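You operate a simulated robot arm through the tools that you are given. There is no shell and no other tool.

You run a simulated robot arm. Do the job below in one go: nothing can be reset, and whatever is moved stays where it is left.

Task
Bring the control cabinet back on and switch pump 2 on.
Fine: padlock on its hook, stop button out, main switch on, then reset the alarm; start no drive.

Only the result counts: the job must be done as asked and must still hold three seconds after the hand-in. Knocking over, shifting, dropping, spilling or breaking anything else fails it.

Robot
A 7-joint arm with a two-finger parallel gripper, fixed in place. Base frame: the origin is on the floor under the middle of its stand, x ahead of it, y to its left, z up. Lengths are in m, angles in degrees, forces in N, time in s.
It reaches about 1.058 m from its shoulder. Its first joint turns from -166.0 to 166.0 degrees. Payload 4.4 kg.
Tool frame: the origin (TCP) lies between the finger pads and is the grasp point; the fingertips stand 0.023 m ahead of it; z points along the fingers, y is the line along which they close. The gripper opens to 0.094 m. The fingers are 0.038 m wide and 0.01 m thick; the gripper's body (0.054 by 0.096 m) begins 0.039 m behind the TCP.
Orientation is that of the tool frame in the base frame, as [roll, pitch, yaw] about the fixed x, y, z axes, in that order (R = Rz(yaw) Ry(pitch) Rx(roll)). With the fingers straight down and closing along the base's y, the tool's x points along the base's -x, its y along +y and its z along -z.

Tools
- The arm moves only by the tool servo_tool. Its argument "increments" is text: rows parted by semicolons, each of 7 numbers parted by spaces: the shift along the tool's x, y, z in m, then the turn, a rotation vector about the tool's x, y, z in degrees, then the finger opening in m, from 0 to 0.094. In form: dx dy dz rx ry rz claw; .... A call has 1 to 20 rows; each row shifts and turns the commanded pose from where the row before left it, along the tool's axes as they then stand. Each row takes 0.2 s and may step no farther than 0.05 m and 8.6 degrees from the row before; otherwise, or with a gripper value out of range, the whole call is refused. Where a pose cannot be reached the arm comes as near as it can. A force on the tool above 50 N (or 10 N above the force at the start of the call, whichever is more), or a blocked arm, ends the call early, and 0.2 s more pass. The fingers move at their own pace (about 0.108 m/s each) and stop on an object; they squeeze with about 26 N. The grip force told is the motor's: it shows also when the fingers shut on nothing. Time passes only in rows, and 0.2 s behind the last, so rows that do not move let the fingers close. It gives the time, the measured TCP pose, the force on the tool (base axes), the opening and the grip force at its end, in the units of the frame above (readings bear some noise), with the torque about the TCP (base axes, N m) and any sound that the robot's microphone picked up.
- Cameras (640 x 400 px; columns grow to the right, rows downward): "scene" is fixed at [0.4004, 0.5, 1.7488]; the picture's right is [-0.98, -0.20, 0.00], its down [-0.07, 0.33, -0.94] and it looks along [0.19, -0.92, -0.34] (base axes); focal length 375 px, centre (320, 200). "wrist" rides on the gripper at [0.086, 0.016, -0.075] in the tool frame; the picture's right is [-0.18, 0.98, 0.00], its down [-0.58, -0.11, -0.81] and it looks along [-0.79, -0.15, 0.59] (tool axes); focal length 243 px, centre (320, 200). There is no depth. A picture from a camera that has moved, and an enlarged one, comes with that camera's place and axes in the base frame and with its lens.
- snapshot(camera): a new picture of that camera. The clock stands still meanwhile.
- zoom(camera, box): a new picture of the part [left, top, right, bottom] of that camera's present view, enlarged. The clock stands still meanwhile.
- hand_in(): hands the job in; it is judged then, once.

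Nothing tells you positions but the pictures and the camera data. Unless the task says otherwise, let go and move clear before handing in.

The tools are called after "Call:" by a JSON object that holds its "fn" and its "kwargs". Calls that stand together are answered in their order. servo_tool: Moves the arm, as the interface text tells. Its arguments: {"type":"object","properties":{"increments":{"type":"string"}},"required":["increments"]} The other tools are called the same way: snapshot (camera) takes a picture; zoom (camera, box) takes an enlarged picture of a part of a camera's view; hand_in () hands the job in.

At the start:

```text
time_s: 0.0
eef_pos: [0.2753, -0.4981, 1.5816]
tcp_rot: [-180.0, 0.0, 180.0]
force: [0.2, -0.4, -0.2]
ft_torque: [0.01, -0.01, -0.01]
opening: 0.0941
grasp_force: 0.1
```

scene: 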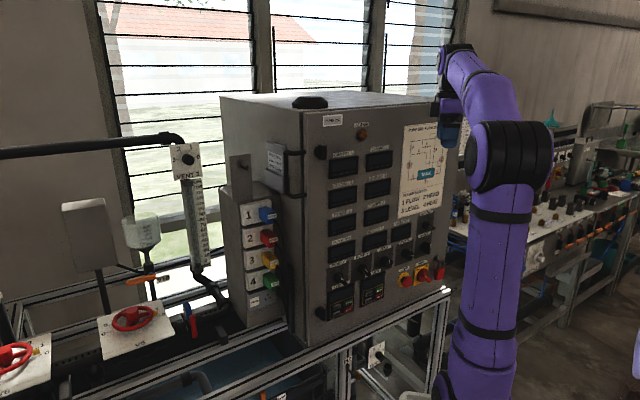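
wrist: 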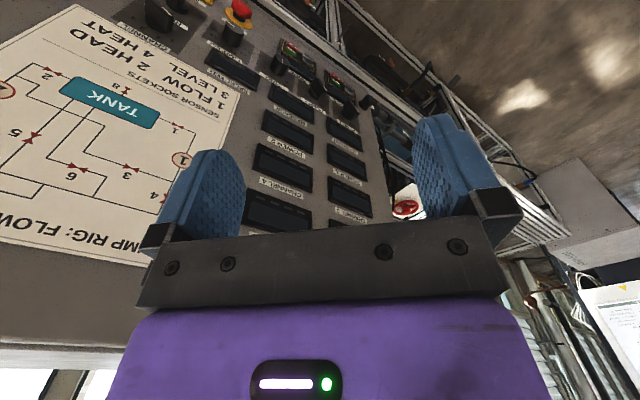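

I see a control cabinet with a front panel facing the scene camera, with knobs, displays, and an emergency stop. I'll enlarge parts of the pictures to find the controls before moving.

Call:
{"fn": "zoom", "kwargs": {"camera": "scene", "box": [380, 200, 460, 300]}}

Call:
{"fn": "zoom", "kwargs": {"camera": "scene", "box": [300, 100, 460, 200]}}

Call:
{"fn": "zoom", "kwargs": {"camera": "scene", "box": [300, 220, 460, 330]}}

Call:
{"fn": "zoom", "kwargs": {"camera": "scene", "box": [210, 90, 310, 190]}}

Call:
{"fn": "zoom", "kwargs": {"camera": "wrist", "box": [120, 0, 440, 200]}}

```text
4.00 times, centred on (420, 250) of scene
camera zoom: at [0.4004, 0.5, 1.7488], right [-0.98, -0.2, 0.0], down [-0.07, 0.33, -0.94], along [0.19, -0.92, -0.34], focal length 1499 px, centre (-80, 0)
```

zoom: 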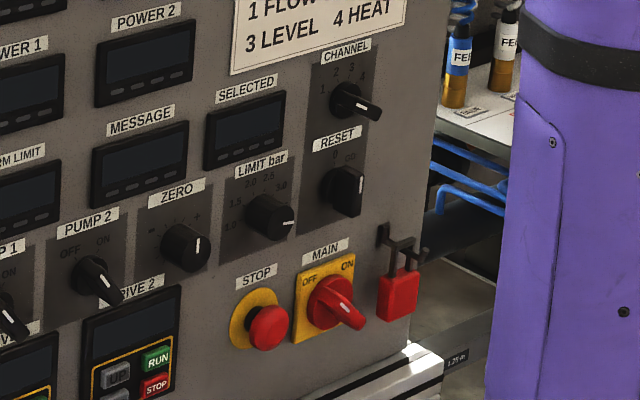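

```text
4.00 times, centred on (380, 150) of scene
camera zoom: at [0.4004, 0.5, 1.7488], right [-0.98, -0.2, 0.0], down [-0.07, 0.33, -0.94], along [0.19, -0.92, -0.34], focal length 1499 px, centre (80, 400)
```

zoom: 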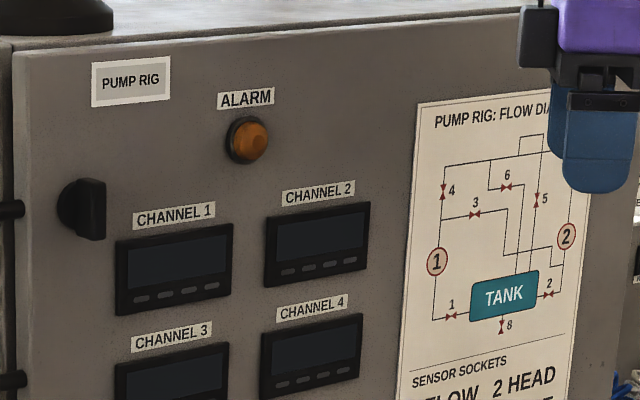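

```text
3.64 times, centred on (380, 275) of scene
camera zoom: at [0.4004, 0.5, 1.7488], right [-0.98, -0.2, 0.0], down [-0.07, 0.33, -0.94], along [0.19, -0.92, -0.34], focal length 1363 px, centre (102, -73)
```

zoom: 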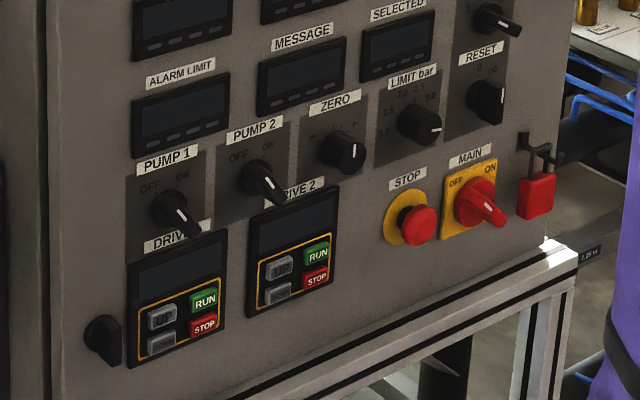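

```text
4.00 times, centred on (260, 140) of scene
camera zoom: at [0.4004, 0.5, 1.7488], right [-0.98, -0.2, 0.0], down [-0.07, 0.33, -0.94], along [0.19, -0.92, -0.34], focal length 1499 px, centre (560, 440)
```

zoom: 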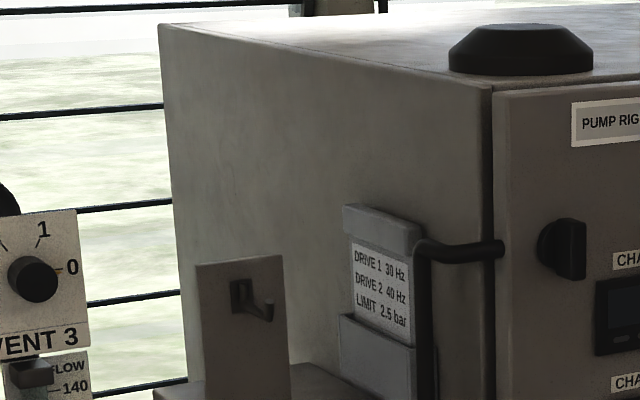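

```text
2.00 times, centred on (280, 100) of wrist
camera zoom: at [0.1884, -0.482, 1.6546], right [0.18, 0.98, 0.0], down [0.58, -0.11, 0.81], along [0.79, -0.15, -0.59], focal length 485 px, centre (400, 400)
```

zoom: 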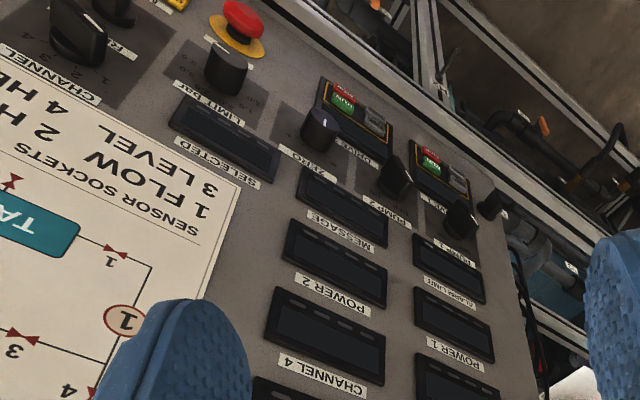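

The panel carries STOP, MAIN, RESET and PUMP 2, with a red padlock by its right edge and a small empty hook on a plate at the left. I'll enlarge these further to see how the padlock hangs and how each switch stands.

Call:
{"fn": "zoom", "kwargs": {"camera": "scene", "box": [425, 250, 457, 290]}}

Call:
{"fn": "zoom", "kwargs": {"camera": "scene", "box": [225, 145, 265, 185]}}

Call:
{"fn": "zoom", "kwargs": {"camera": "scene", "box": [390, 225, 446, 295]}}

Call:
{"fn": "zoom", "kwargs": {"camera": "scene", "box": [215, 180, 305, 310]}}

Call:
{"fn": "zoom", "kwargs": {"camera": "wrist", "box": [80, 0, 280, 120]}}

Call:
{"fn": "zoom", "kwargs": {"camera": "scene", "box": [340, 230, 400, 310]}}

```text
10.00 times, centred on (441, 270) of scene
camera zoom: at [0.4004, 0.5, 1.7488], right [-0.98, -0.2, 0.0], down [-0.07, 0.33, -0.94], along [0.19, -0.92, -0.34], focal length 3748 px, centre (-890, -500)
```

zoom: 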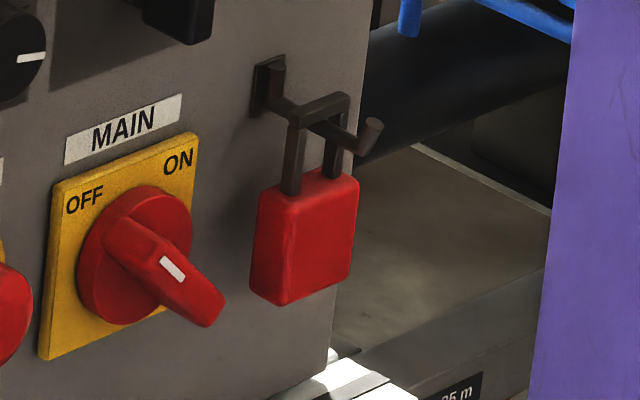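

```text
10.00 times, centred on (245, 165) of scene
camera zoom: at [0.4004, 0.5, 1.7488], right [-0.98, -0.2, 0.0], down [-0.07, 0.33, -0.94], along [0.19, -0.92, -0.34], focal length 3748 px, centre (1070, 550)
```

zoom: 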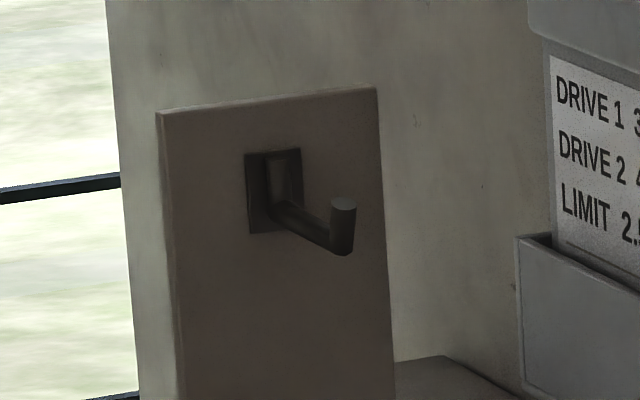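

```text
5.71 times, centred on (418, 260) of scene
camera zoom: at [0.4004, 0.5, 1.7488], right [-0.98, -0.2, 0.0], down [-0.07, 0.33, -0.94], along [0.19, -0.92, -0.34], focal length 2142 px, centre (-240, -143)
```

zoom: 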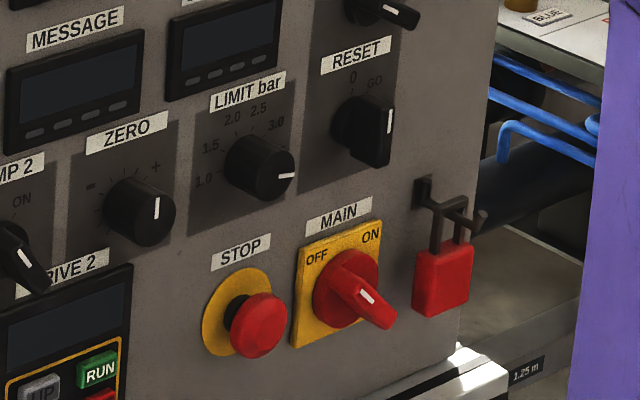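

```text
3.08 times, centred on (260, 245) of scene
camera zoom: at [0.4004, 0.5, 1.7488], right [-0.98, -0.2, 0.0], down [-0.07, 0.33, -0.94], along [0.19, -0.92, -0.34], focal length 1153 px, centre (505, 62)
```

zoom: 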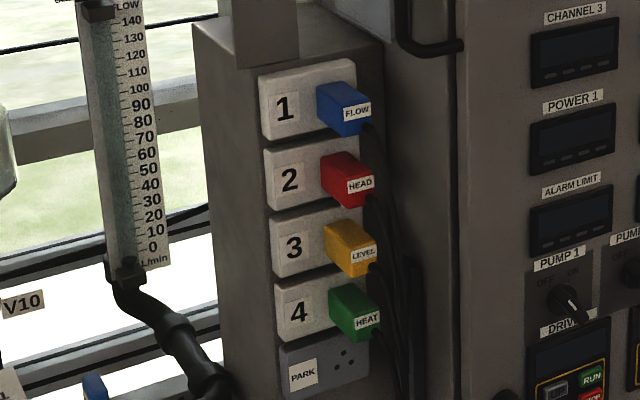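

```text
3.20 times, centred on (180, 60) of wrist
camera zoom: at [0.1884, -0.482, 1.6546], right [0.18, 0.98, 0.0], down [0.58, -0.11, 0.81], along [0.79, -0.15, -0.59], focal length 776 px, centre (768, 648)
```

zoom: 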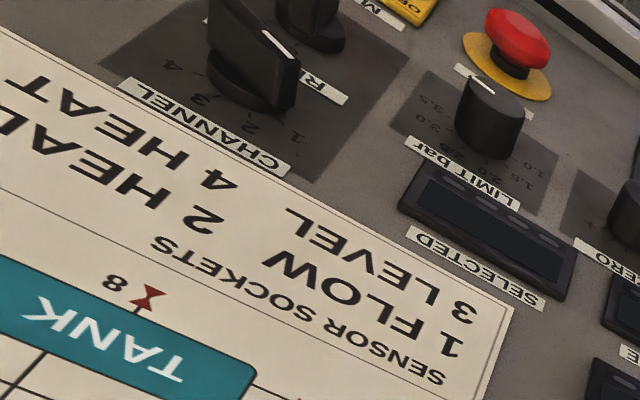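

```text
5.00 times, centred on (370, 270) of scene
camera zoom: at [0.4004, 0.5, 1.7488], right [-0.98, -0.2, 0.0], down [-0.07, 0.33, -0.94], along [0.19, -0.92, -0.34], focal length 1874 px, centre (70, -150)
```

zoom: 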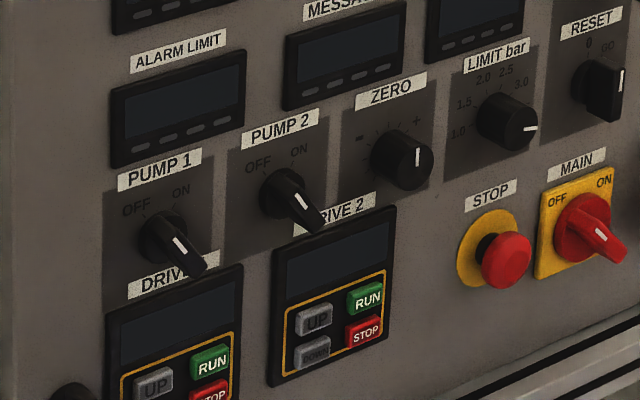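

The padlock hangs on a hook beside MAIN on the panel, and a second, empty hook sits on a plate left of the cabinet. I'll back away from the panel and turn the wrist camera to face it for a closer look.

Call:
{"fn": "servo_tool", "kwargs": {"increments": "0.025 0.0111 0.033 0 0 0 0.05; 0.025 0.0111 0.033 0 0 0 0.05; 0.025 0.0111 0.033 0 0 0 0.05; 0.025 0.0111 0.033 0 0 0 0.05; 0.025 0.0111 0.033 0 0 0 0.05; 0.025 0.0111 0.033 0 0 0 0.05; 0.025 0.0111 0.033 0 0 0 0.05; 0 0 0 0 0 7.67 0.05; 0 0 0 0 0 7.67 0.05; 0 0 0 0 0 7.67 0.05; 0 0 0 0 0 7.67 0.05; 0 0 0 0 0 7.67 0.05; 0 0 0 0 0 7.67 0.05; 0 0 0 0 0 0 0.05"}}

Call:
{"fn": "snapshot", "kwargs": {"camera": "wrist"}}

Call:
{"fn": "snapshot", "kwargs": {"camera": "scene"}}

```text
time_s: 3.0
eef_pos: [0.0995, -0.4211, 1.3504]
tcp_rot: [-180.0, 0.0, 134.0]
force: [-0.5, 0.0, -0.2]
ft_torque: [0.0, 0.0, 0.0]
opening: 0.05
grasp_force: 0.1
```

```text
taken
camera wrist: at [0.051, -0.3471, 1.4234], right [0.83, 0.55, 0.0], down [0.33, -0.49, 0.81], along [0.44, -0.67, -0.59], focal length 243 px, centre (320, 200)
```

wrist: 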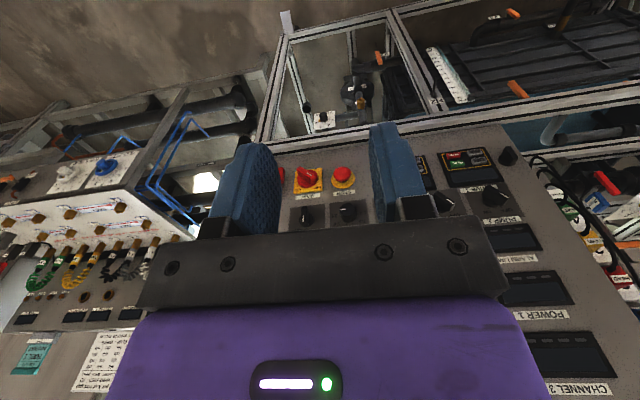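

```text
taken
```

scene: 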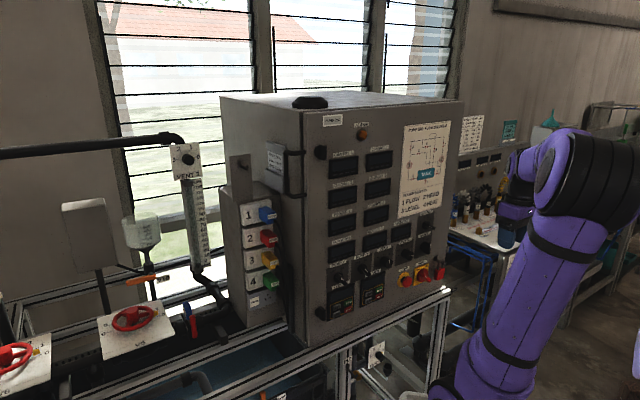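

The wrist camera now faces the panel from about half a metre. I'll enlarge the MAIN/STOP/padlock region and the left side.

Call:
{"fn": "zoom", "kwargs": {"camera": "wrist", "box": [265, 155, 385, 230]}}

Call:
{"fn": "zoom", "kwargs": {"camera": "wrist", "box": [400, 130, 640, 280]}}

Call:
{"fn": "zoom", "kwargs": {"camera": "scene", "box": [385, 80, 465, 180]}}

Call:
{"fn": "zoom", "kwargs": {"camera": "scene", "box": [380, 230, 460, 300]}}

```text
5.33 times, centred on (325, 192) of wrist
camera zoom: at [0.051, -0.3471, 1.4234], right [0.83, 0.55, 0.0], down [0.33, -0.49, 0.81], along [0.44, -0.67, -0.59], focal length 1294 px, centre (293, 240)
```

zoom: 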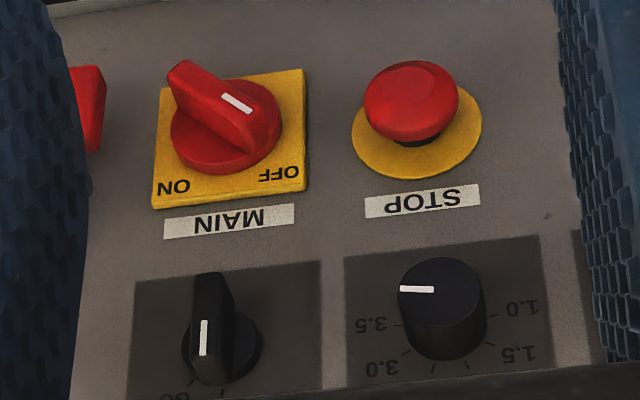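

```text
2.67 times, centred on (520, 205) of wrist
camera zoom: at [0.051, -0.3471, 1.4234], right [0.83, 0.55, 0.0], down [0.33, -0.49, 0.81], along [0.44, -0.67, -0.59], focal length 647 px, centre (-213, 187)
```

zoom: 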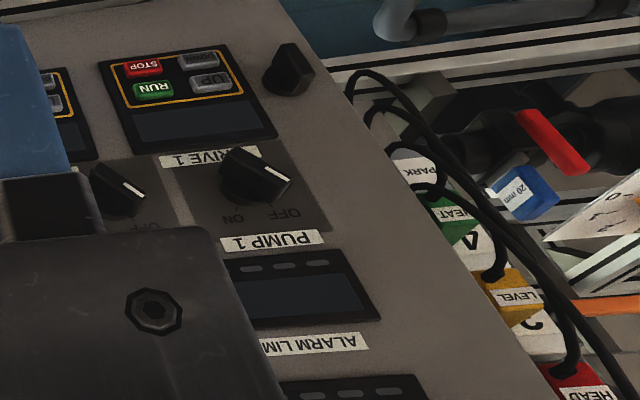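

```text
4.00 times, centred on (425, 130) of scene
camera zoom: at [0.4004, 0.5, 1.7488], right [-0.98, -0.2, 0.0], down [-0.07, 0.33, -0.94], along [0.19, -0.92, -0.34], focal length 1499 px, centre (-100, 480)
```

zoom: 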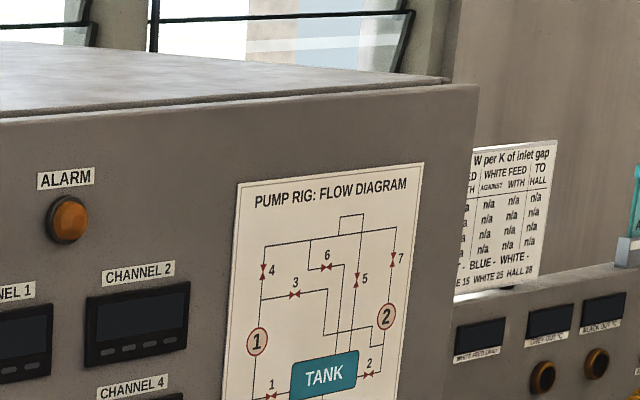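

```text
5.71 times, centred on (420, 265) of scene
camera zoom: at [0.4004, 0.5, 1.7488], right [-0.98, -0.2, 0.0], down [-0.07, 0.33, -0.94], along [0.19, -0.92, -0.34], focal length 2142 px, centre (-251, -171)
```

zoom: 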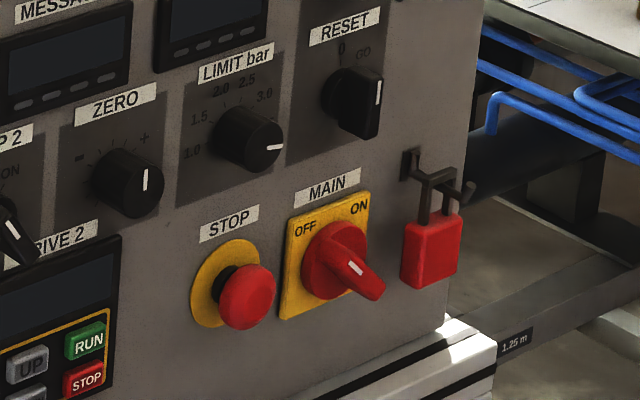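

The panel faces toward (-0.71, 0.71) in the base frame, and its plane lies about 0.727 m from the base axis. MAIN stands at OFF and RESET at 0. I'll slide over in front of the padlock, with the fingers wide, to view it from nearer.

Call:
{"fn": "servo_tool", "kwargs": {"increments": "0 0 0 0 0 -1 0.094; -0.0264 -0.0286 0.02 0 0 0 0.094; -0.0264 -0.0286 0.02 0 0 0 0.094; -0.0264 -0.0286 0.02 0 0 0 0.094; -0.0264 -0.0286 0.02 0 0 0 0.094; -0.0264 -0.0286 0.02 0 0 0 0.094; 0 0 0 0 0 0 0.094"}}

Call:
{"fn": "snapshot", "kwargs": {"camera": "wrist"}}

Call:
{"fn": "zoom", "kwargs": {"camera": "wrist", "box": [220, 80, 420, 205]}}

Call:
{"fn": "snapshot", "kwargs": {"camera": "scene"}}

```text
time_s: 4.6
eef_pos: [0.0932, -0.6141, 1.2487]
tcp_rot: [180.0, -0.1, 135.2]
force: [0.3, 0.7, 0.1]
ft_torque: [-0.02, -0.04, 0.01]
opening: 0.094
grasp_force: 0.0
```

```text
taken
camera wrist: at [0.0422, -0.5415, 1.3223], right [0.82, 0.57, 0.0], down [0.34, -0.49, 0.81], along [0.46, -0.66, -0.59], focal length 243 px, centre (320, 200)
```

wrist: 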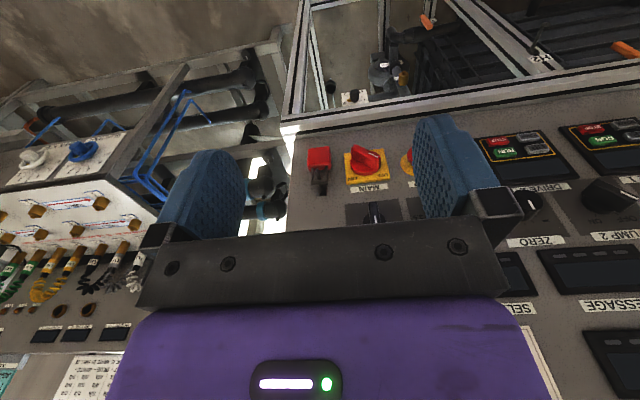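

```text
3.20 times, centred on (320, 142) of wrist
camera zoom: at [0.0422, -0.5415, 1.3223], right [0.82, 0.57, 0.0], down [0.34, -0.49, 0.81], along [0.46, -0.66, -0.59], focal length 776 px, centre (320, 384)
```

zoom: 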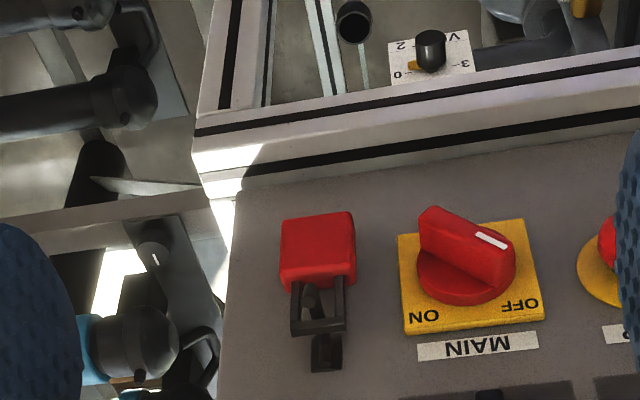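

```text
taken
```

scene: 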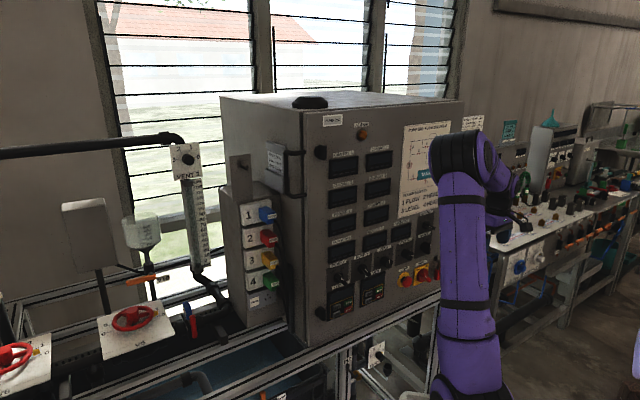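

The padlock is now visible between the fingers, hanging on the hook right of MAIN. I'll enlarge it.

Call:
{"fn": "zoom", "kwargs": {"camera": "wrist", "box": [290, 135, 354, 205]}}

Call:
{"fn": "zoom", "kwargs": {"camera": "wrist", "box": [300, 140, 340, 165]}}

```text
5.71 times, centred on (322, 170) of wrist
camera zoom: at [0.0422, -0.5415, 1.3223], right [0.82, 0.57, 0.0], down [0.34, -0.49, 0.81], along [0.46, -0.66, -0.59], focal length 1386 px, centre (309, 371)
```

zoom: 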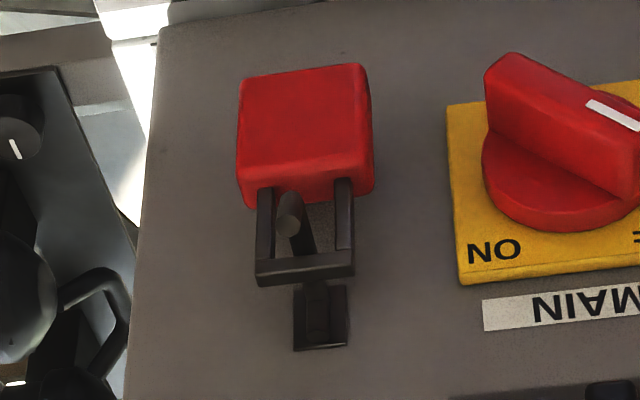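

```text
16.00 times, centred on (320, 152) of wrist
camera zoom: at [0.0422, -0.5415, 1.3223], right [0.82, 0.57, 0.0], down [0.34, -0.49, 0.81], along [0.46, -0.66, -0.59], focal length 3882 px, centre (320, 960)
```

zoom: 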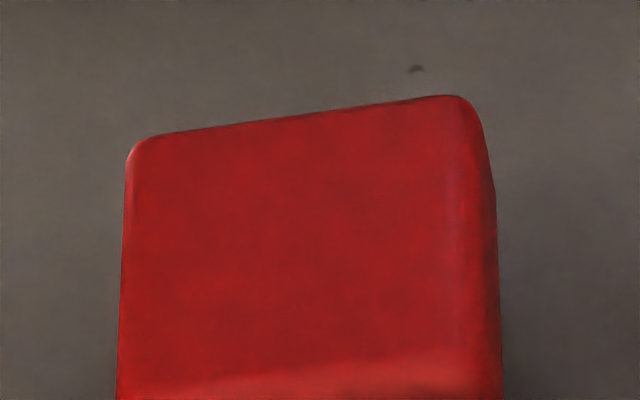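

From two views, the padlock body is about 4 cm wide, 4 cm high and 2.3 cm thick. It is centred about 0.408 m along the panel at z about 1.018, and its shackle rests on the hook arm at z about 1.06. Next I'll move up and left to see the empty hook.

Call:
{"fn": "servo_tool", "kwargs": {"increments": "0 0.0413 -0.0233 0 0 0 0.094; 0 0.0413 -0.0233 0 0 0 0.094; 0 0.0413 -0.0233 0 0 0 0.094; 0 0.0413 -0.0233 0 0 0 0.094; 0 0.0413 -0.0233 0 0 0 0.094; 0 0.0413 -0.0233 0 0 0 0.094; 0 0.0413 -0.0233 0 0 0 0.094; 0 0.0413 -0.0233 0 0 0 0.094; 0 0.0413 -0.0233 0 0 0 0.094; 0 0.0413 -0.0233 0 0 0 0.094; 0 0.0413 -0.0233 0 0 0 0.094; 0 0.0413 -0.0233 0 0 0 0.094; 0 0.0413 -0.0233 0 0 0 0.094; 0 0.0413 -0.0233 0 0 0 0.094; 0 0.0413 -0.0233 0 0 0 0.094; 0 0 0 0 0 0 0.094"}}

Call:
{"fn": "snapshot", "kwargs": {"camera": "wrist"}}

Call:
{"fn": "snapshot", "kwargs": {"camera": "scene"}}

```text
time_s: 8.0
eef_pos: [0.5299, -0.1764, 1.6011]
tcp_rot: [180.0, 0.0, 135.1]
force: [-0.5, 0.3, -0.3]
ft_torque: [0.01, 0.0, -0.01]
opening: 0.0939
grasp_force: 0.1
```

```text
taken
camera wrist: at [0.4787, -0.1041, 1.6737], right [0.82, 0.57, 0.0], down [0.34, -0.49, 0.81], along [0.46, -0.66, -0.59], focal length 243 px, centre (320, 200)
```

wrist: 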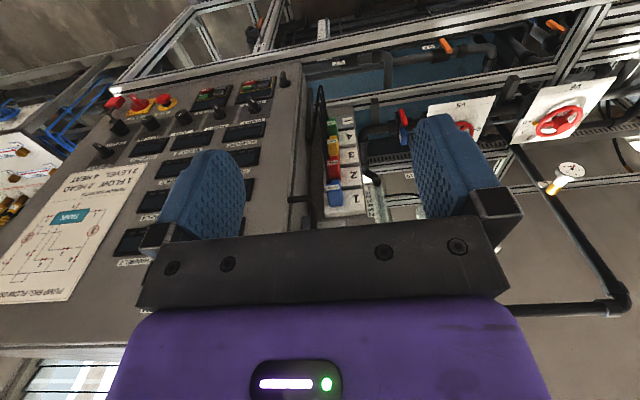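

```text
taken
```

scene: 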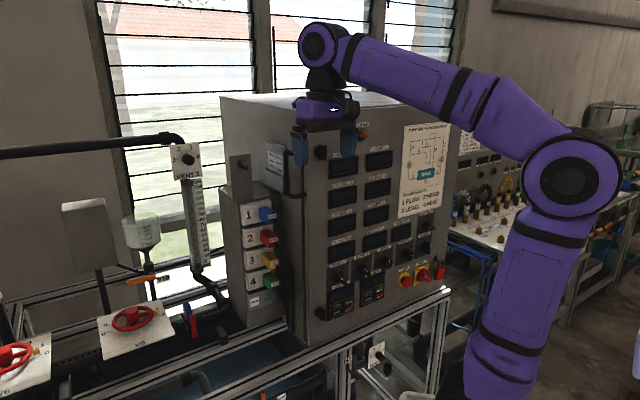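

The fingers hide the left hook from this angle, but the sockets 1–4 are visible. I'll tilt the hand forward so the camera looks higher.

Call:
{"fn": "servo_tool", "kwargs": {"increments": "0 0 -0.03 0 -8.2 0 0.094; 0 0 -0.03 0 -8.2 0 0.094; 0 0 0 0 -8.2 0 0.094; 0 0 0 0 -8.2 0 0.094; 0 0 0 0 0 0 0.094"}}

Call:
{"fn": "snapshot", "kwargs": {"camera": "wrist"}}

Call:
{"fn": "zoom", "kwargs": {"camera": "wrist", "box": [240, 60, 440, 210]}}

```text
time_s: 9.2
eef_pos: [0.5273, -0.1743, 1.6609]
tcp_rot: [180.0, 33.0, 135.1]
force: [0.2, -0.2, -0.2]
ft_torque: [0.04, -0.01, 0.01]
opening: 0.0939
grasp_force: 0.0
```

```text
taken
camera wrist: at [0.4577, -0.0824, 1.6747], right [0.8, 0.59, 0.1], down [-0.04, -0.11, 0.99], along [0.59, -0.8, -0.07], focal length 243 px, centre (320, 200)
```

wrist: 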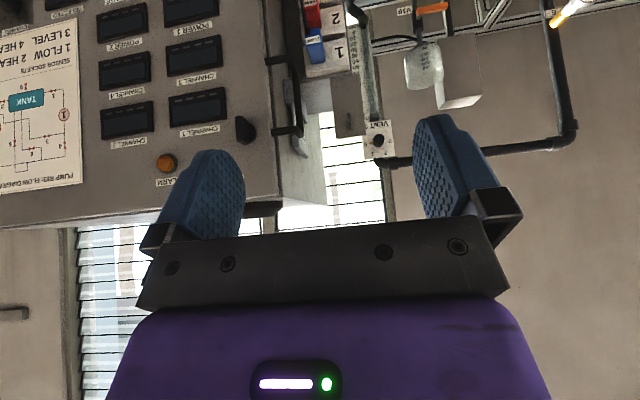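

```text
2.67 times, centred on (340, 135) of wrist
camera zoom: at [0.4577, -0.0824, 1.6747], right [0.8, 0.59, 0.1], down [-0.04, -0.11, 0.99], along [0.59, -0.8, -0.07], focal length 647 px, centre (267, 373)
```

zoom: 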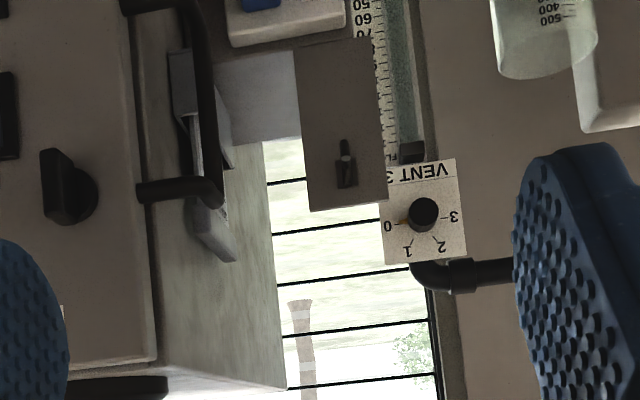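

The left hook's plate stands between the cabinet side and VENT 3. I'll enlarge it to fix its place and check for labels.

Call:
{"fn": "zoom", "kwargs": {"camera": "wrist", "box": [330, 65, 410, 140]}}

Call:
{"fn": "zoom", "kwargs": {"camera": "wrist", "box": [352, 100, 392, 140]}}

Call:
{"fn": "zoom", "kwargs": {"camera": "wrist", "box": [260, 20, 400, 140]}}

Call:
{"fn": "zoom", "kwargs": {"camera": "scene", "box": [215, 130, 275, 190]}}

```text
5.33 times, centred on (370, 102) of wrist
camera zoom: at [0.4577, -0.0824, 1.6747], right [0.8, 0.59, 0.1], down [-0.04, -0.11, 0.99], along [0.59, -0.8, -0.07], focal length 1294 px, centre (53, 720)
```

zoom: 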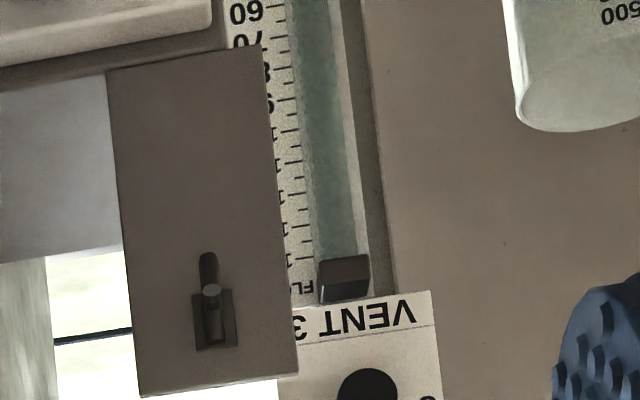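

```text
10.00 times, centred on (372, 120) of wrist
camera zoom: at [0.4577, -0.0824, 1.6747], right [0.8, 0.59, 0.1], down [-0.04, -0.11, 0.99], along [0.59, -0.8, -0.07], focal length 2426 px, centre (-200, 1000)
```

zoom: 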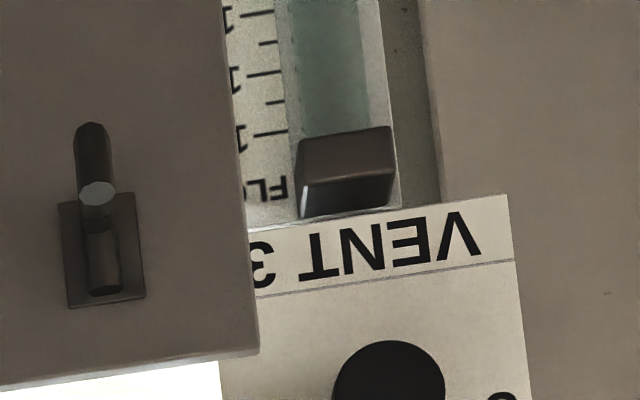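

```text
3.33 times, centred on (330, 80) of wrist
camera zoom: at [0.4577, -0.0824, 1.6747], right [0.8, 0.59, 0.1], down [-0.04, -0.11, 0.99], along [0.59, -0.8, -0.07], focal length 809 px, centre (287, 600)
```

zoom: 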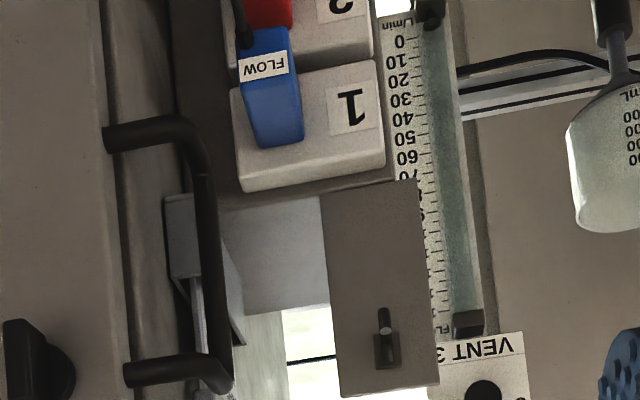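

```text
6.67 times, centred on (245, 160) of scene
camera zoom: at [0.4004, 0.5, 1.7488], right [-0.98, -0.2, 0.0], down [-0.07, 0.33, -0.94], along [0.19, -0.92, -0.34], focal length 2499 px, centre (820, 467)
```

zoom: 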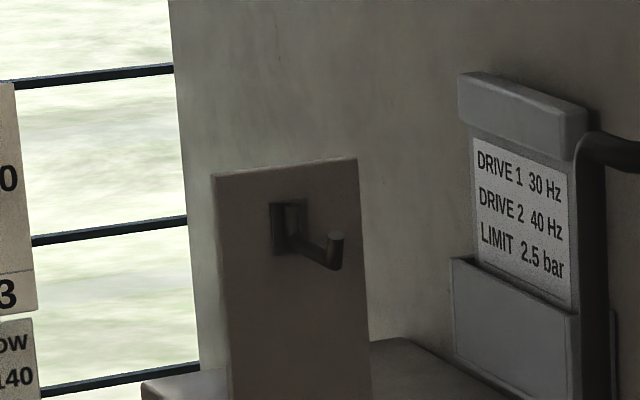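

The left hook is at about a = -0.269, d = -0.84, z = 1.49 in panel coordinates, with its arm parallel to the panel normal. The panel hook faces the same way. I'd like the camera above the hand for the padlock work, so I'll test in free space whether the wrist can roll about its own axis.

Call:
{"fn": "servo_tool", "kwargs": {"increments": "0 0 0 0 0 8.5 0.094; 0 0 0 0 0 8.5 0.094; 0 0 0 0 0 8.5 0.094; 0 0 0 0 0 8.5 0.094; 0 0 0 0 0 8.5 0.094; 0 0 0 0 0 8.5 0.094; 0 0 0 0 0 8.5 0.094; 0 0 0 0 0 8.5 0.094; 0 0 0 0 0 8.5 0.094; 0 0 0 0 0 8.5 0.094; 0 0 0 0 0 5 0.094; 0 0 0 0 0 0 0.094"}}

Call:
{"fn": "snapshot", "kwargs": {"camera": "scene"}}

```text
time_s: 11.8
eef_pos: [0.5268, -0.1741, 1.6591]
tcp_rot: [147.2, 0.1, 44.9]
force: [-0.6, 0.3, 0.4]
ft_torque: [0.0, -0.01, 0.02]
opening: 0.0939
grasp_force: 0.0
```

```text
taken
```

scene: 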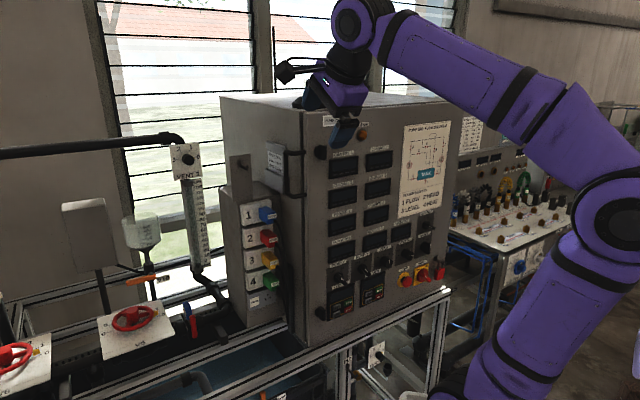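

It follows well, and the camera stalk is visible on the side of the hand. I'll continue the roll toward camera-up.

Call:
{"fn": "servo_tool", "kwargs": {"increments": "0 0 0 0 0 8.5 0.094; 0 0 0 0 0 8.5 0.094; 0 0 0 0 0 8.5 0.094; 0 0 0 0 0 8.5 0.094; 0 0 0 0 0 8.5 0.094; 0 0 0 0 0 8.5 0.094; 0 0 0 0 0 8.5 0.094; 0 0 0 0 0 8.5 0.094; 0 0 0 0 0 8.5 0.094; 0 0 0 0 0 8.5 0.094; 0 0 0 0 0 5 0.094; 0 0 0 0 0 0 0.094"}}

Call:
{"fn": "snapshot", "kwargs": {"camera": "scene"}}

Call:
{"fn": "snapshot", "kwargs": {"camera": "wrist"}}

```text
time_s: 14.4
eef_pos: [0.5286, -0.1732, 1.6586]
tcp_rot: [180.0, -32.7, -45.0]
force: [0.2, -0.2, 0.3]
ft_torque: [0.02, -0.01, 0.0]
opening: 0.0941
grasp_force: 0.0
```

```text
taken
```

scene: 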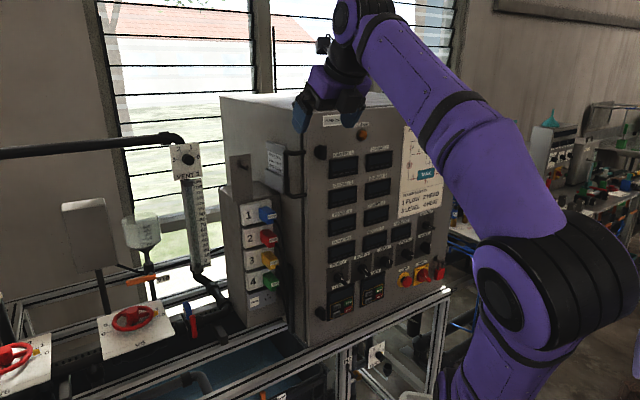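

```text
taken
camera wrist: at [0.5379, -0.2075, 1.7679], right [-0.8, -0.59, -0.1], down [-0.58, 0.73, 0.36], along [-0.14, 0.35, -0.93], focal length 243 px, centre (320, 200)
```

wrist: 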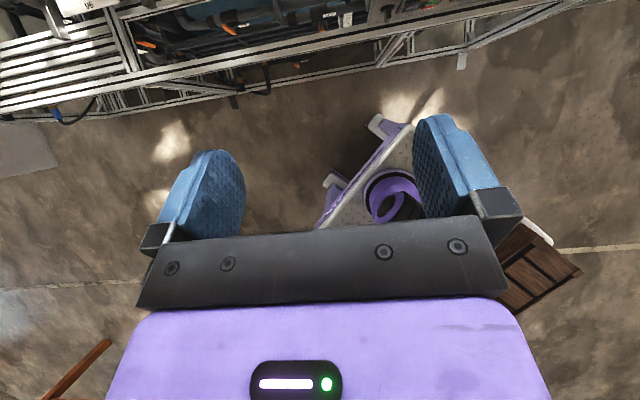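

Camera-up roll works. Now I'll pitch the hand level toward the panel, then travel down in front of the padlock while keeping about 0.2 m from the panel.

Call:
{"fn": "servo_tool", "kwargs": {"increments": "0 0 0 0 8.2 0 0.06; 0 0 0 0 8.2 0 0.06; 0 0 0 0 8.2 0 0.06; 0 0 0 0 8.2 0 0.06; 0 0 0 0 8.2 0 0.06; 0 0 0 0 8.2 0 0.06; 0 0 0 0 8.0 0 0.06; 0 0 0 0 0 0 0.06"}}

Call:
{"fn": "snapshot", "kwargs": {"camera": "scene"}}

Call:
{"fn": "snapshot", "kwargs": {"camera": "wrist"}}

```text
time_s: 15.3
eef_pos: [0.5349, -0.2611, 1.6282]
tcp_rot: [-170.6, -53.3, -54.1]
force: [0.3, 1.1, 0.3]
ft_torque: [-0.04, 0.0, 0.0]
opening: 0.0599
grasp_force: 0.1
stopped in row 4: the arm was blocked; the commanded pose is now the measured one
```

```text
taken
```

scene: 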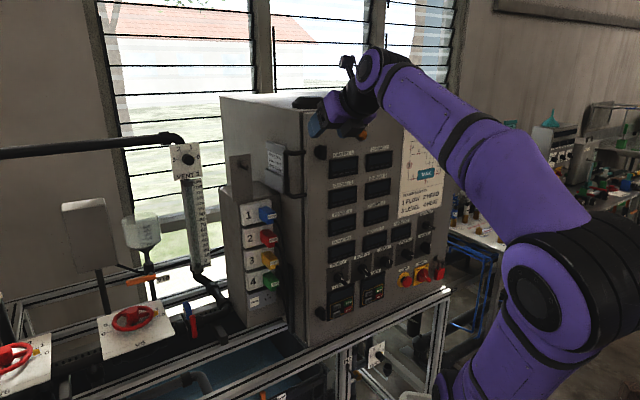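

```text
taken
camera wrist: at [0.5077, -0.273, 1.7395], right [-0.78, -0.58, -0.24], down [-0.61, 0.8, 0.02], along [0.18, 0.16, -0.97], focal length 243 px, centre (320, 200)
```

wrist: 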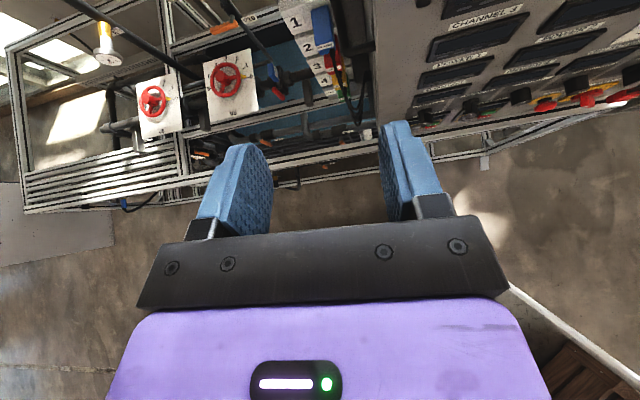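

The pitch was blocked partway, most likely by a joint limit with the camera-up roll, and the tool drifted to about 0.16 m from the panel without touching anything. I'll back off and roll back to the natural camera-down side.

Call:
{"fn": "servo_tool", "kwargs": {"increments": "-0.0236 0.001 -0.0323 0 0 0 0.06; -0.0236 0.001 -0.0323 0 0 0 0.06; 0 0 0 0 0 -8.2 0.06; 0 0 0 0 0 -8.2 0.06; 0 0 0 0 0 -8.2 0.06; 0 0 0 0 0 -8.2 0.06; 0 0 0 0 0 -8.2 0.06; 0 0 0 0 0 -8.2 0.06; 0 0 0 0 0 -8.2 0.06; 0 0 0 0 0 -8.2 0.06; 0 0 0 0 0 -8.2 0.06; 0 0 0 0 0 -8.2 0.06; 0 0 0 0 0 -8.2 0.06; 0 0 0 0 0 0 0.06"}}

Call:
{"fn": "snapshot", "kwargs": {"camera": "scene"}}

```text
time_s: 16.1
eef_pos: [0.4886, -0.2797, 1.595]
tcp_rot: [-168.5, -46.0, -55.3]
force: [0.0, 0.2, -0.2]
ft_torque: [-0.01, -0.02, -0.01]
opening: 0.0601
grasp_force: 0.1
stopped in row 3: the arm was blocked; the commanded pose is now the measured one
```

```text
taken
```

scene: 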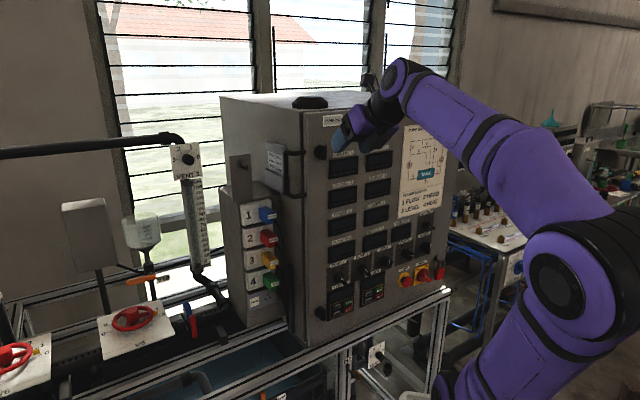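

The arm is still against a limit here. I'll retrace to the last pose that was reached cleanly, then undo the roll from there.

Call:
{"fn": "servo_tool", "kwargs": {"increments": "0 -0.0275 -0.0176 -1.22 -3.5 -1.65 0.06; 0 -0.0275 -0.0176 -1.22 -3.5 -1.65 0.06; 0 -0.0275 -0.0176 -1.22 -3.5 -1.65 0.06; 0 -0.0275 -0.0176 -1.22 -3.5 -1.65 0.06; 0 0 0 0 0 0 0.06"}}

Call:
{"fn": "snapshot", "kwargs": {"camera": "scene"}}

```text
time_s: 17.3
eef_pos: [0.5315, -0.1675, 1.6598]
tcp_rot: [179.8, -32.9, -45.0]
force: [-0.2, -0.1, 0.8]
ft_torque: [0.01, 0.03, -0.01]
opening: 0.06
grasp_force: 0.0
```

```text
taken
```

scene: 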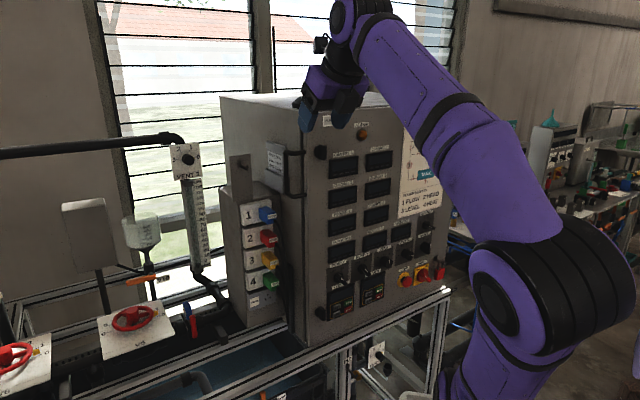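

The clean pose is regained. Now I'll roll back by 180 degrees.

Call:
{"fn": "servo_tool", "kwargs": {"increments": "0 0 0 0 0 -8.5 0.06; 0 0 0 0 0 -8.5 0.06; 0 0 0 0 0 -8.5 0.06; 0 0 0 0 0 -8.5 0.06; 0 0 0 0 0 -8.5 0.06; 0 0 0 0 0 -8.5 0.06; 0 0 0 0 0 -8.5 0.06; 0 0 0 0 0 -8.5 0.06; 0 0 0 0 0 -8.5 0.06; 0 0 0 0 0 -8.5 0.06; 0 0 0 0 0 -8.5 0.06; 0 0 0 0 0 -8.5 0.06; 0 0 0 0 0 -8.5 0.06; 0 0 0 0 0 -8.5 0.06; 0 0 0 0 0 -8.5 0.06; 0 0 0 0 0 -8.5 0.06; 0 0 0 0 0 -8.5 0.06; 0 0 0 0 0 -8.5 0.06; 0 0 0 0 0 -8.5 0.06; 0 0 0 0 0 -8.5 0.06"}}

Call:
{"fn": "snapshot", "kwargs": {"camera": "scene"}}

```text
time_s: 21.5
eef_pos: [0.5323, -0.1697, 1.6595]
tcp_rot: [173.9, 32.2, 123.5]
force: [0.6, 0.3, -0.3]
ft_torque: [-0.02, 0.03, -0.02]
opening: 0.06
grasp_force: 0.0
```

```text
taken
```

scene: 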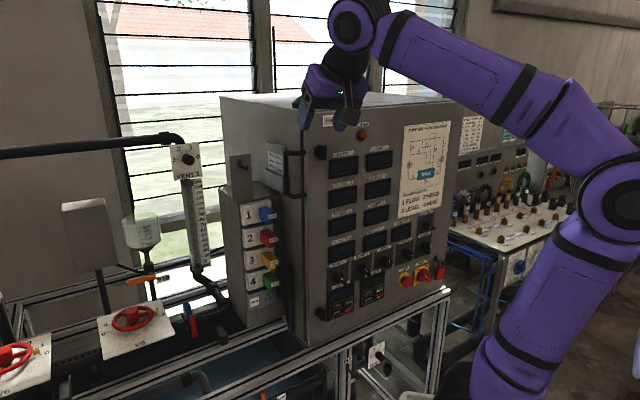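

Nearly back. I'll finish the roll, move down toward the middle of the panel, then level the hand with the camera below.

Call:
{"fn": "servo_tool", "kwargs": {"increments": "0 0 0 0 0 -5 0.06; 0 0 0 0 0 -5 0.06; 0.01724 -0.0318 0.02675 0 0 0 0.06; 0.01724 -0.0318 0.02675 0 0 0 0.06; 0.01724 -0.0318 0.02675 0 0 0 0.06; 0.01724 -0.0318 0.02675 0 0 0 0.06; 0.01724 -0.0318 0.02675 0 0 0 0.06; 0.01724 -0.0318 0.02675 0 0 0 0.06; 0.01724 -0.0318 0.02675 0 0 0 0.06; 0.01724 -0.0318 0.02675 0 0 0 0.06; 0.01724 -0.0318 0.02675 0 0 0 0.06; 0.01724 -0.0318 0.02675 0 0 0 0.06; 0.01724 -0.0318 0.02675 0 0 0 0.06; 0 0 0 0 -8 0 0.06; 0 0 0 0 -8 0 0.06; 0 0 0 0 -8 0 0.06; 0 0 0 0 0 0 0.06"}}

Call:
{"fn": "snapshot", "kwargs": {"camera": "scene"}}

```text
time_s: 25.1
eef_pos: [0.2852, -0.4178, 1.3103]
tcp_rot: [-179.7, 56.9, 135.2]
force: [0.1, -0.1, 0.4]
ft_torque: [0.01, 0.02, -0.01]
opening: 0.0599
grasp_force: 0.0
```

```text
taken
```

scene: 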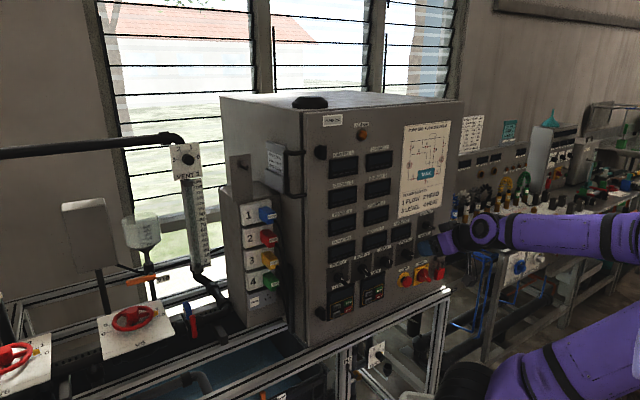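

The hand is at pitch 57 degrees and moving freely. I'll finish levelling.

Call:
{"fn": "servo_tool", "kwargs": {"increments": "0 0 0 0 -8.2 0 0.06; 0 0 0 0 -8.2 0 0.06; 0 0 0 0 -8.2 0 0.06; 0 0 0 0 -8.2 0 0.06; 0 0 0 0 0 0 0.06"}}

Call:
{"fn": "snapshot", "kwargs": {"camera": "scene"}}

Call:
{"fn": "snapshot", "kwargs": {"camera": "wrist"}}

```text
time_s: 26.3
eef_pos: [0.274, -0.458, 1.3413]
tcp_rot: [-151.7, 89.6, 163.4]
force: [-0.2, 1.1, 0.6]
ft_torque: [0.01, -0.03, -0.01]
opening: 0.0602
grasp_force: 0.0
out of reach, approached as far as the arm can: row 2, 3, 4
```

```text
taken
```

scene: 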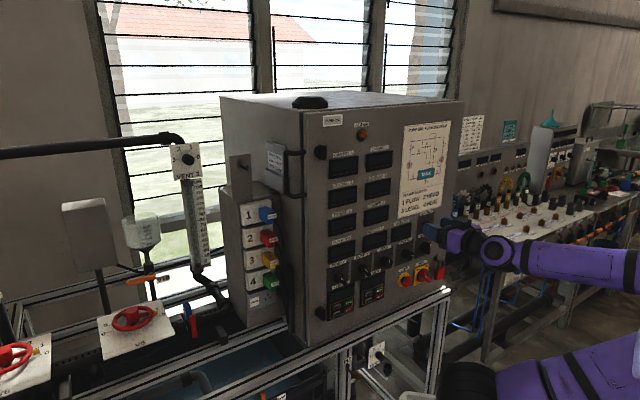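

```text
taken
camera wrist: at [0.2299, -0.3933, 1.2541], right [0.7, 0.7, 0.18], down [-0.64, 0.49, 0.59], along [0.32, -0.52, 0.79], focal length 243 px, centre (320, 200)
```

wrist: 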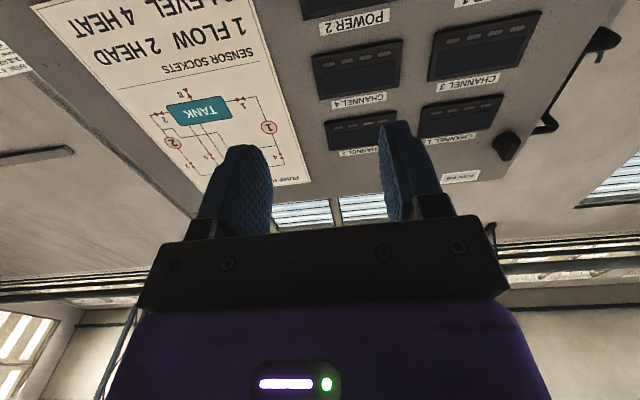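

Orientation is now level, but the hand was too near the base, so the position lagged by 5 cm. I'll move forward, down and right to a pose in front of the padlock.

Call:
{"fn": "servo_tool", "kwargs": {"increments": "0 0 0.03 0 -0.4 0 0.06; 0.0292 -0.0314 0.0093 0 0 0 0.06; 0.0292 -0.0314 0.0093 0 0 0 0.06; 0.0292 -0.0314 0.0093 0 0 0 0.06; 0.0292 -0.0314 0.0093 0 0 0 0.06; 0.0292 -0.0314 0.0093 0 0 0 0.06; 0.0292 -0.0314 0.0093 0 0 0 0.06; 0.0292 -0.0314 0.0093 0 0 0 0.06; 0.0292 -0.0314 0.0093 0 0 0 0.06; 0.0292 -0.0314 0.0093 0 0 0 0.06; 0.0292 -0.0314 0.0093 0 0 0 0.06; 0 0 0 0 0 0 0.06; 0 0 0 0 0 0 0.06"}}

Call:
{"fn": "snapshot", "kwargs": {"camera": "scene"}}

Call:
{"fn": "snapshot", "kwargs": {"camera": "wrist"}}

Call:
{"fn": "zoom", "kwargs": {"camera": "scene", "box": [400, 240, 480, 300]}}

```text
time_s: 29.1
eef_pos: [0.1363, -0.7667, 1.0512]
tcp_rot: [-67.3, 89.9, -112.4]
force: [0.7, -0.2, 0.3]
ft_torque: [0.03, -0.01, -0.01]
opening: 0.06
grasp_force: 0.1
```

```text
taken
```

scene: 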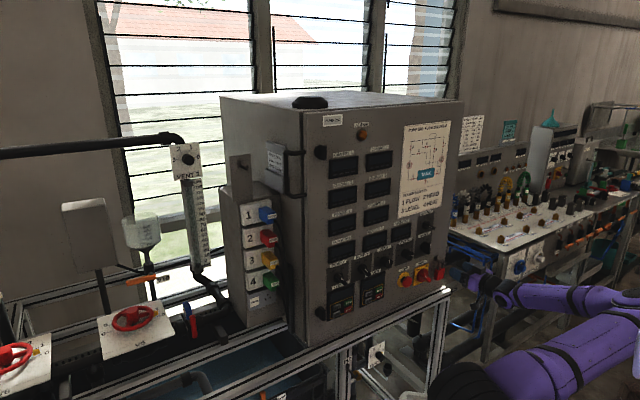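

```text
taken
camera wrist: at [0.0948, -0.7028, 0.9628], right [0.7, 0.7, 0.18], down [-0.65, 0.49, 0.58], along [0.31, -0.52, 0.79], focal length 243 px, centre (320, 200)
```

wrist: 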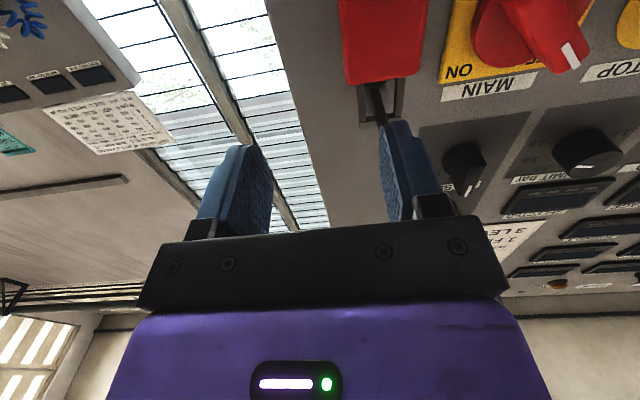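

```text
6.67 times, centred on (440, 270) of scene
camera zoom: at [0.4004, 0.5, 1.7488], right [-0.98, -0.2, 0.0], down [-0.07, 0.33, -0.94], along [0.19, -0.92, -0.34], focal length 2499 px, centre (-480, -267)
```

zoom: 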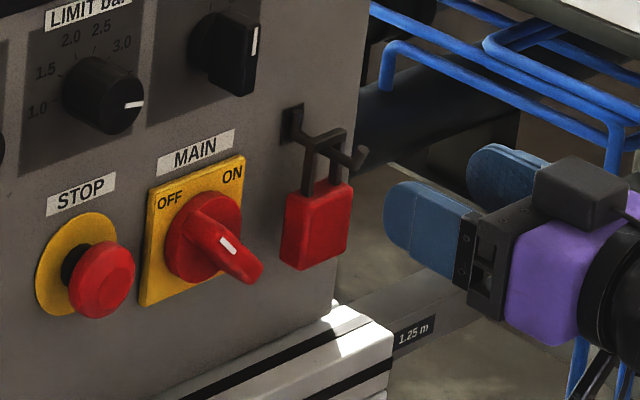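

I'm about 4 cm right of and 3 cm above the grasp line, still 6 cm in front of the padlock. I'll enlarge the wrist view to refine the padlock position before closing in.

Call:
{"fn": "zoom", "kwargs": {"camera": "wrist", "box": [320, 0, 480, 130]}}

```text
3.08 times, centred on (400, 65) of wrist
camera zoom: at [0.0948, -0.7028, 0.9628], right [0.7, 0.7, 0.18], down [-0.65, 0.49, 0.58], along [0.31, -0.52, 0.79], focal length 746 px, centre (74, 615)
```

zoom: 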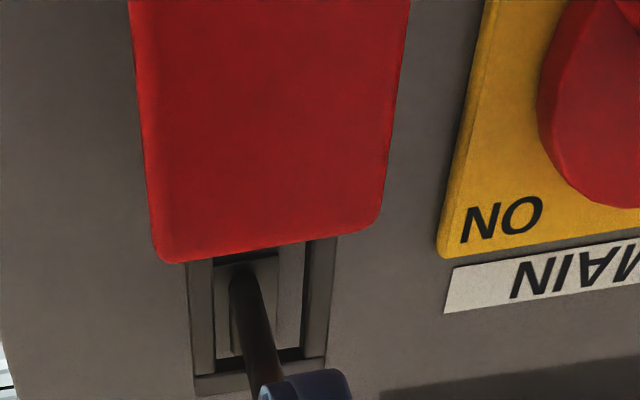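

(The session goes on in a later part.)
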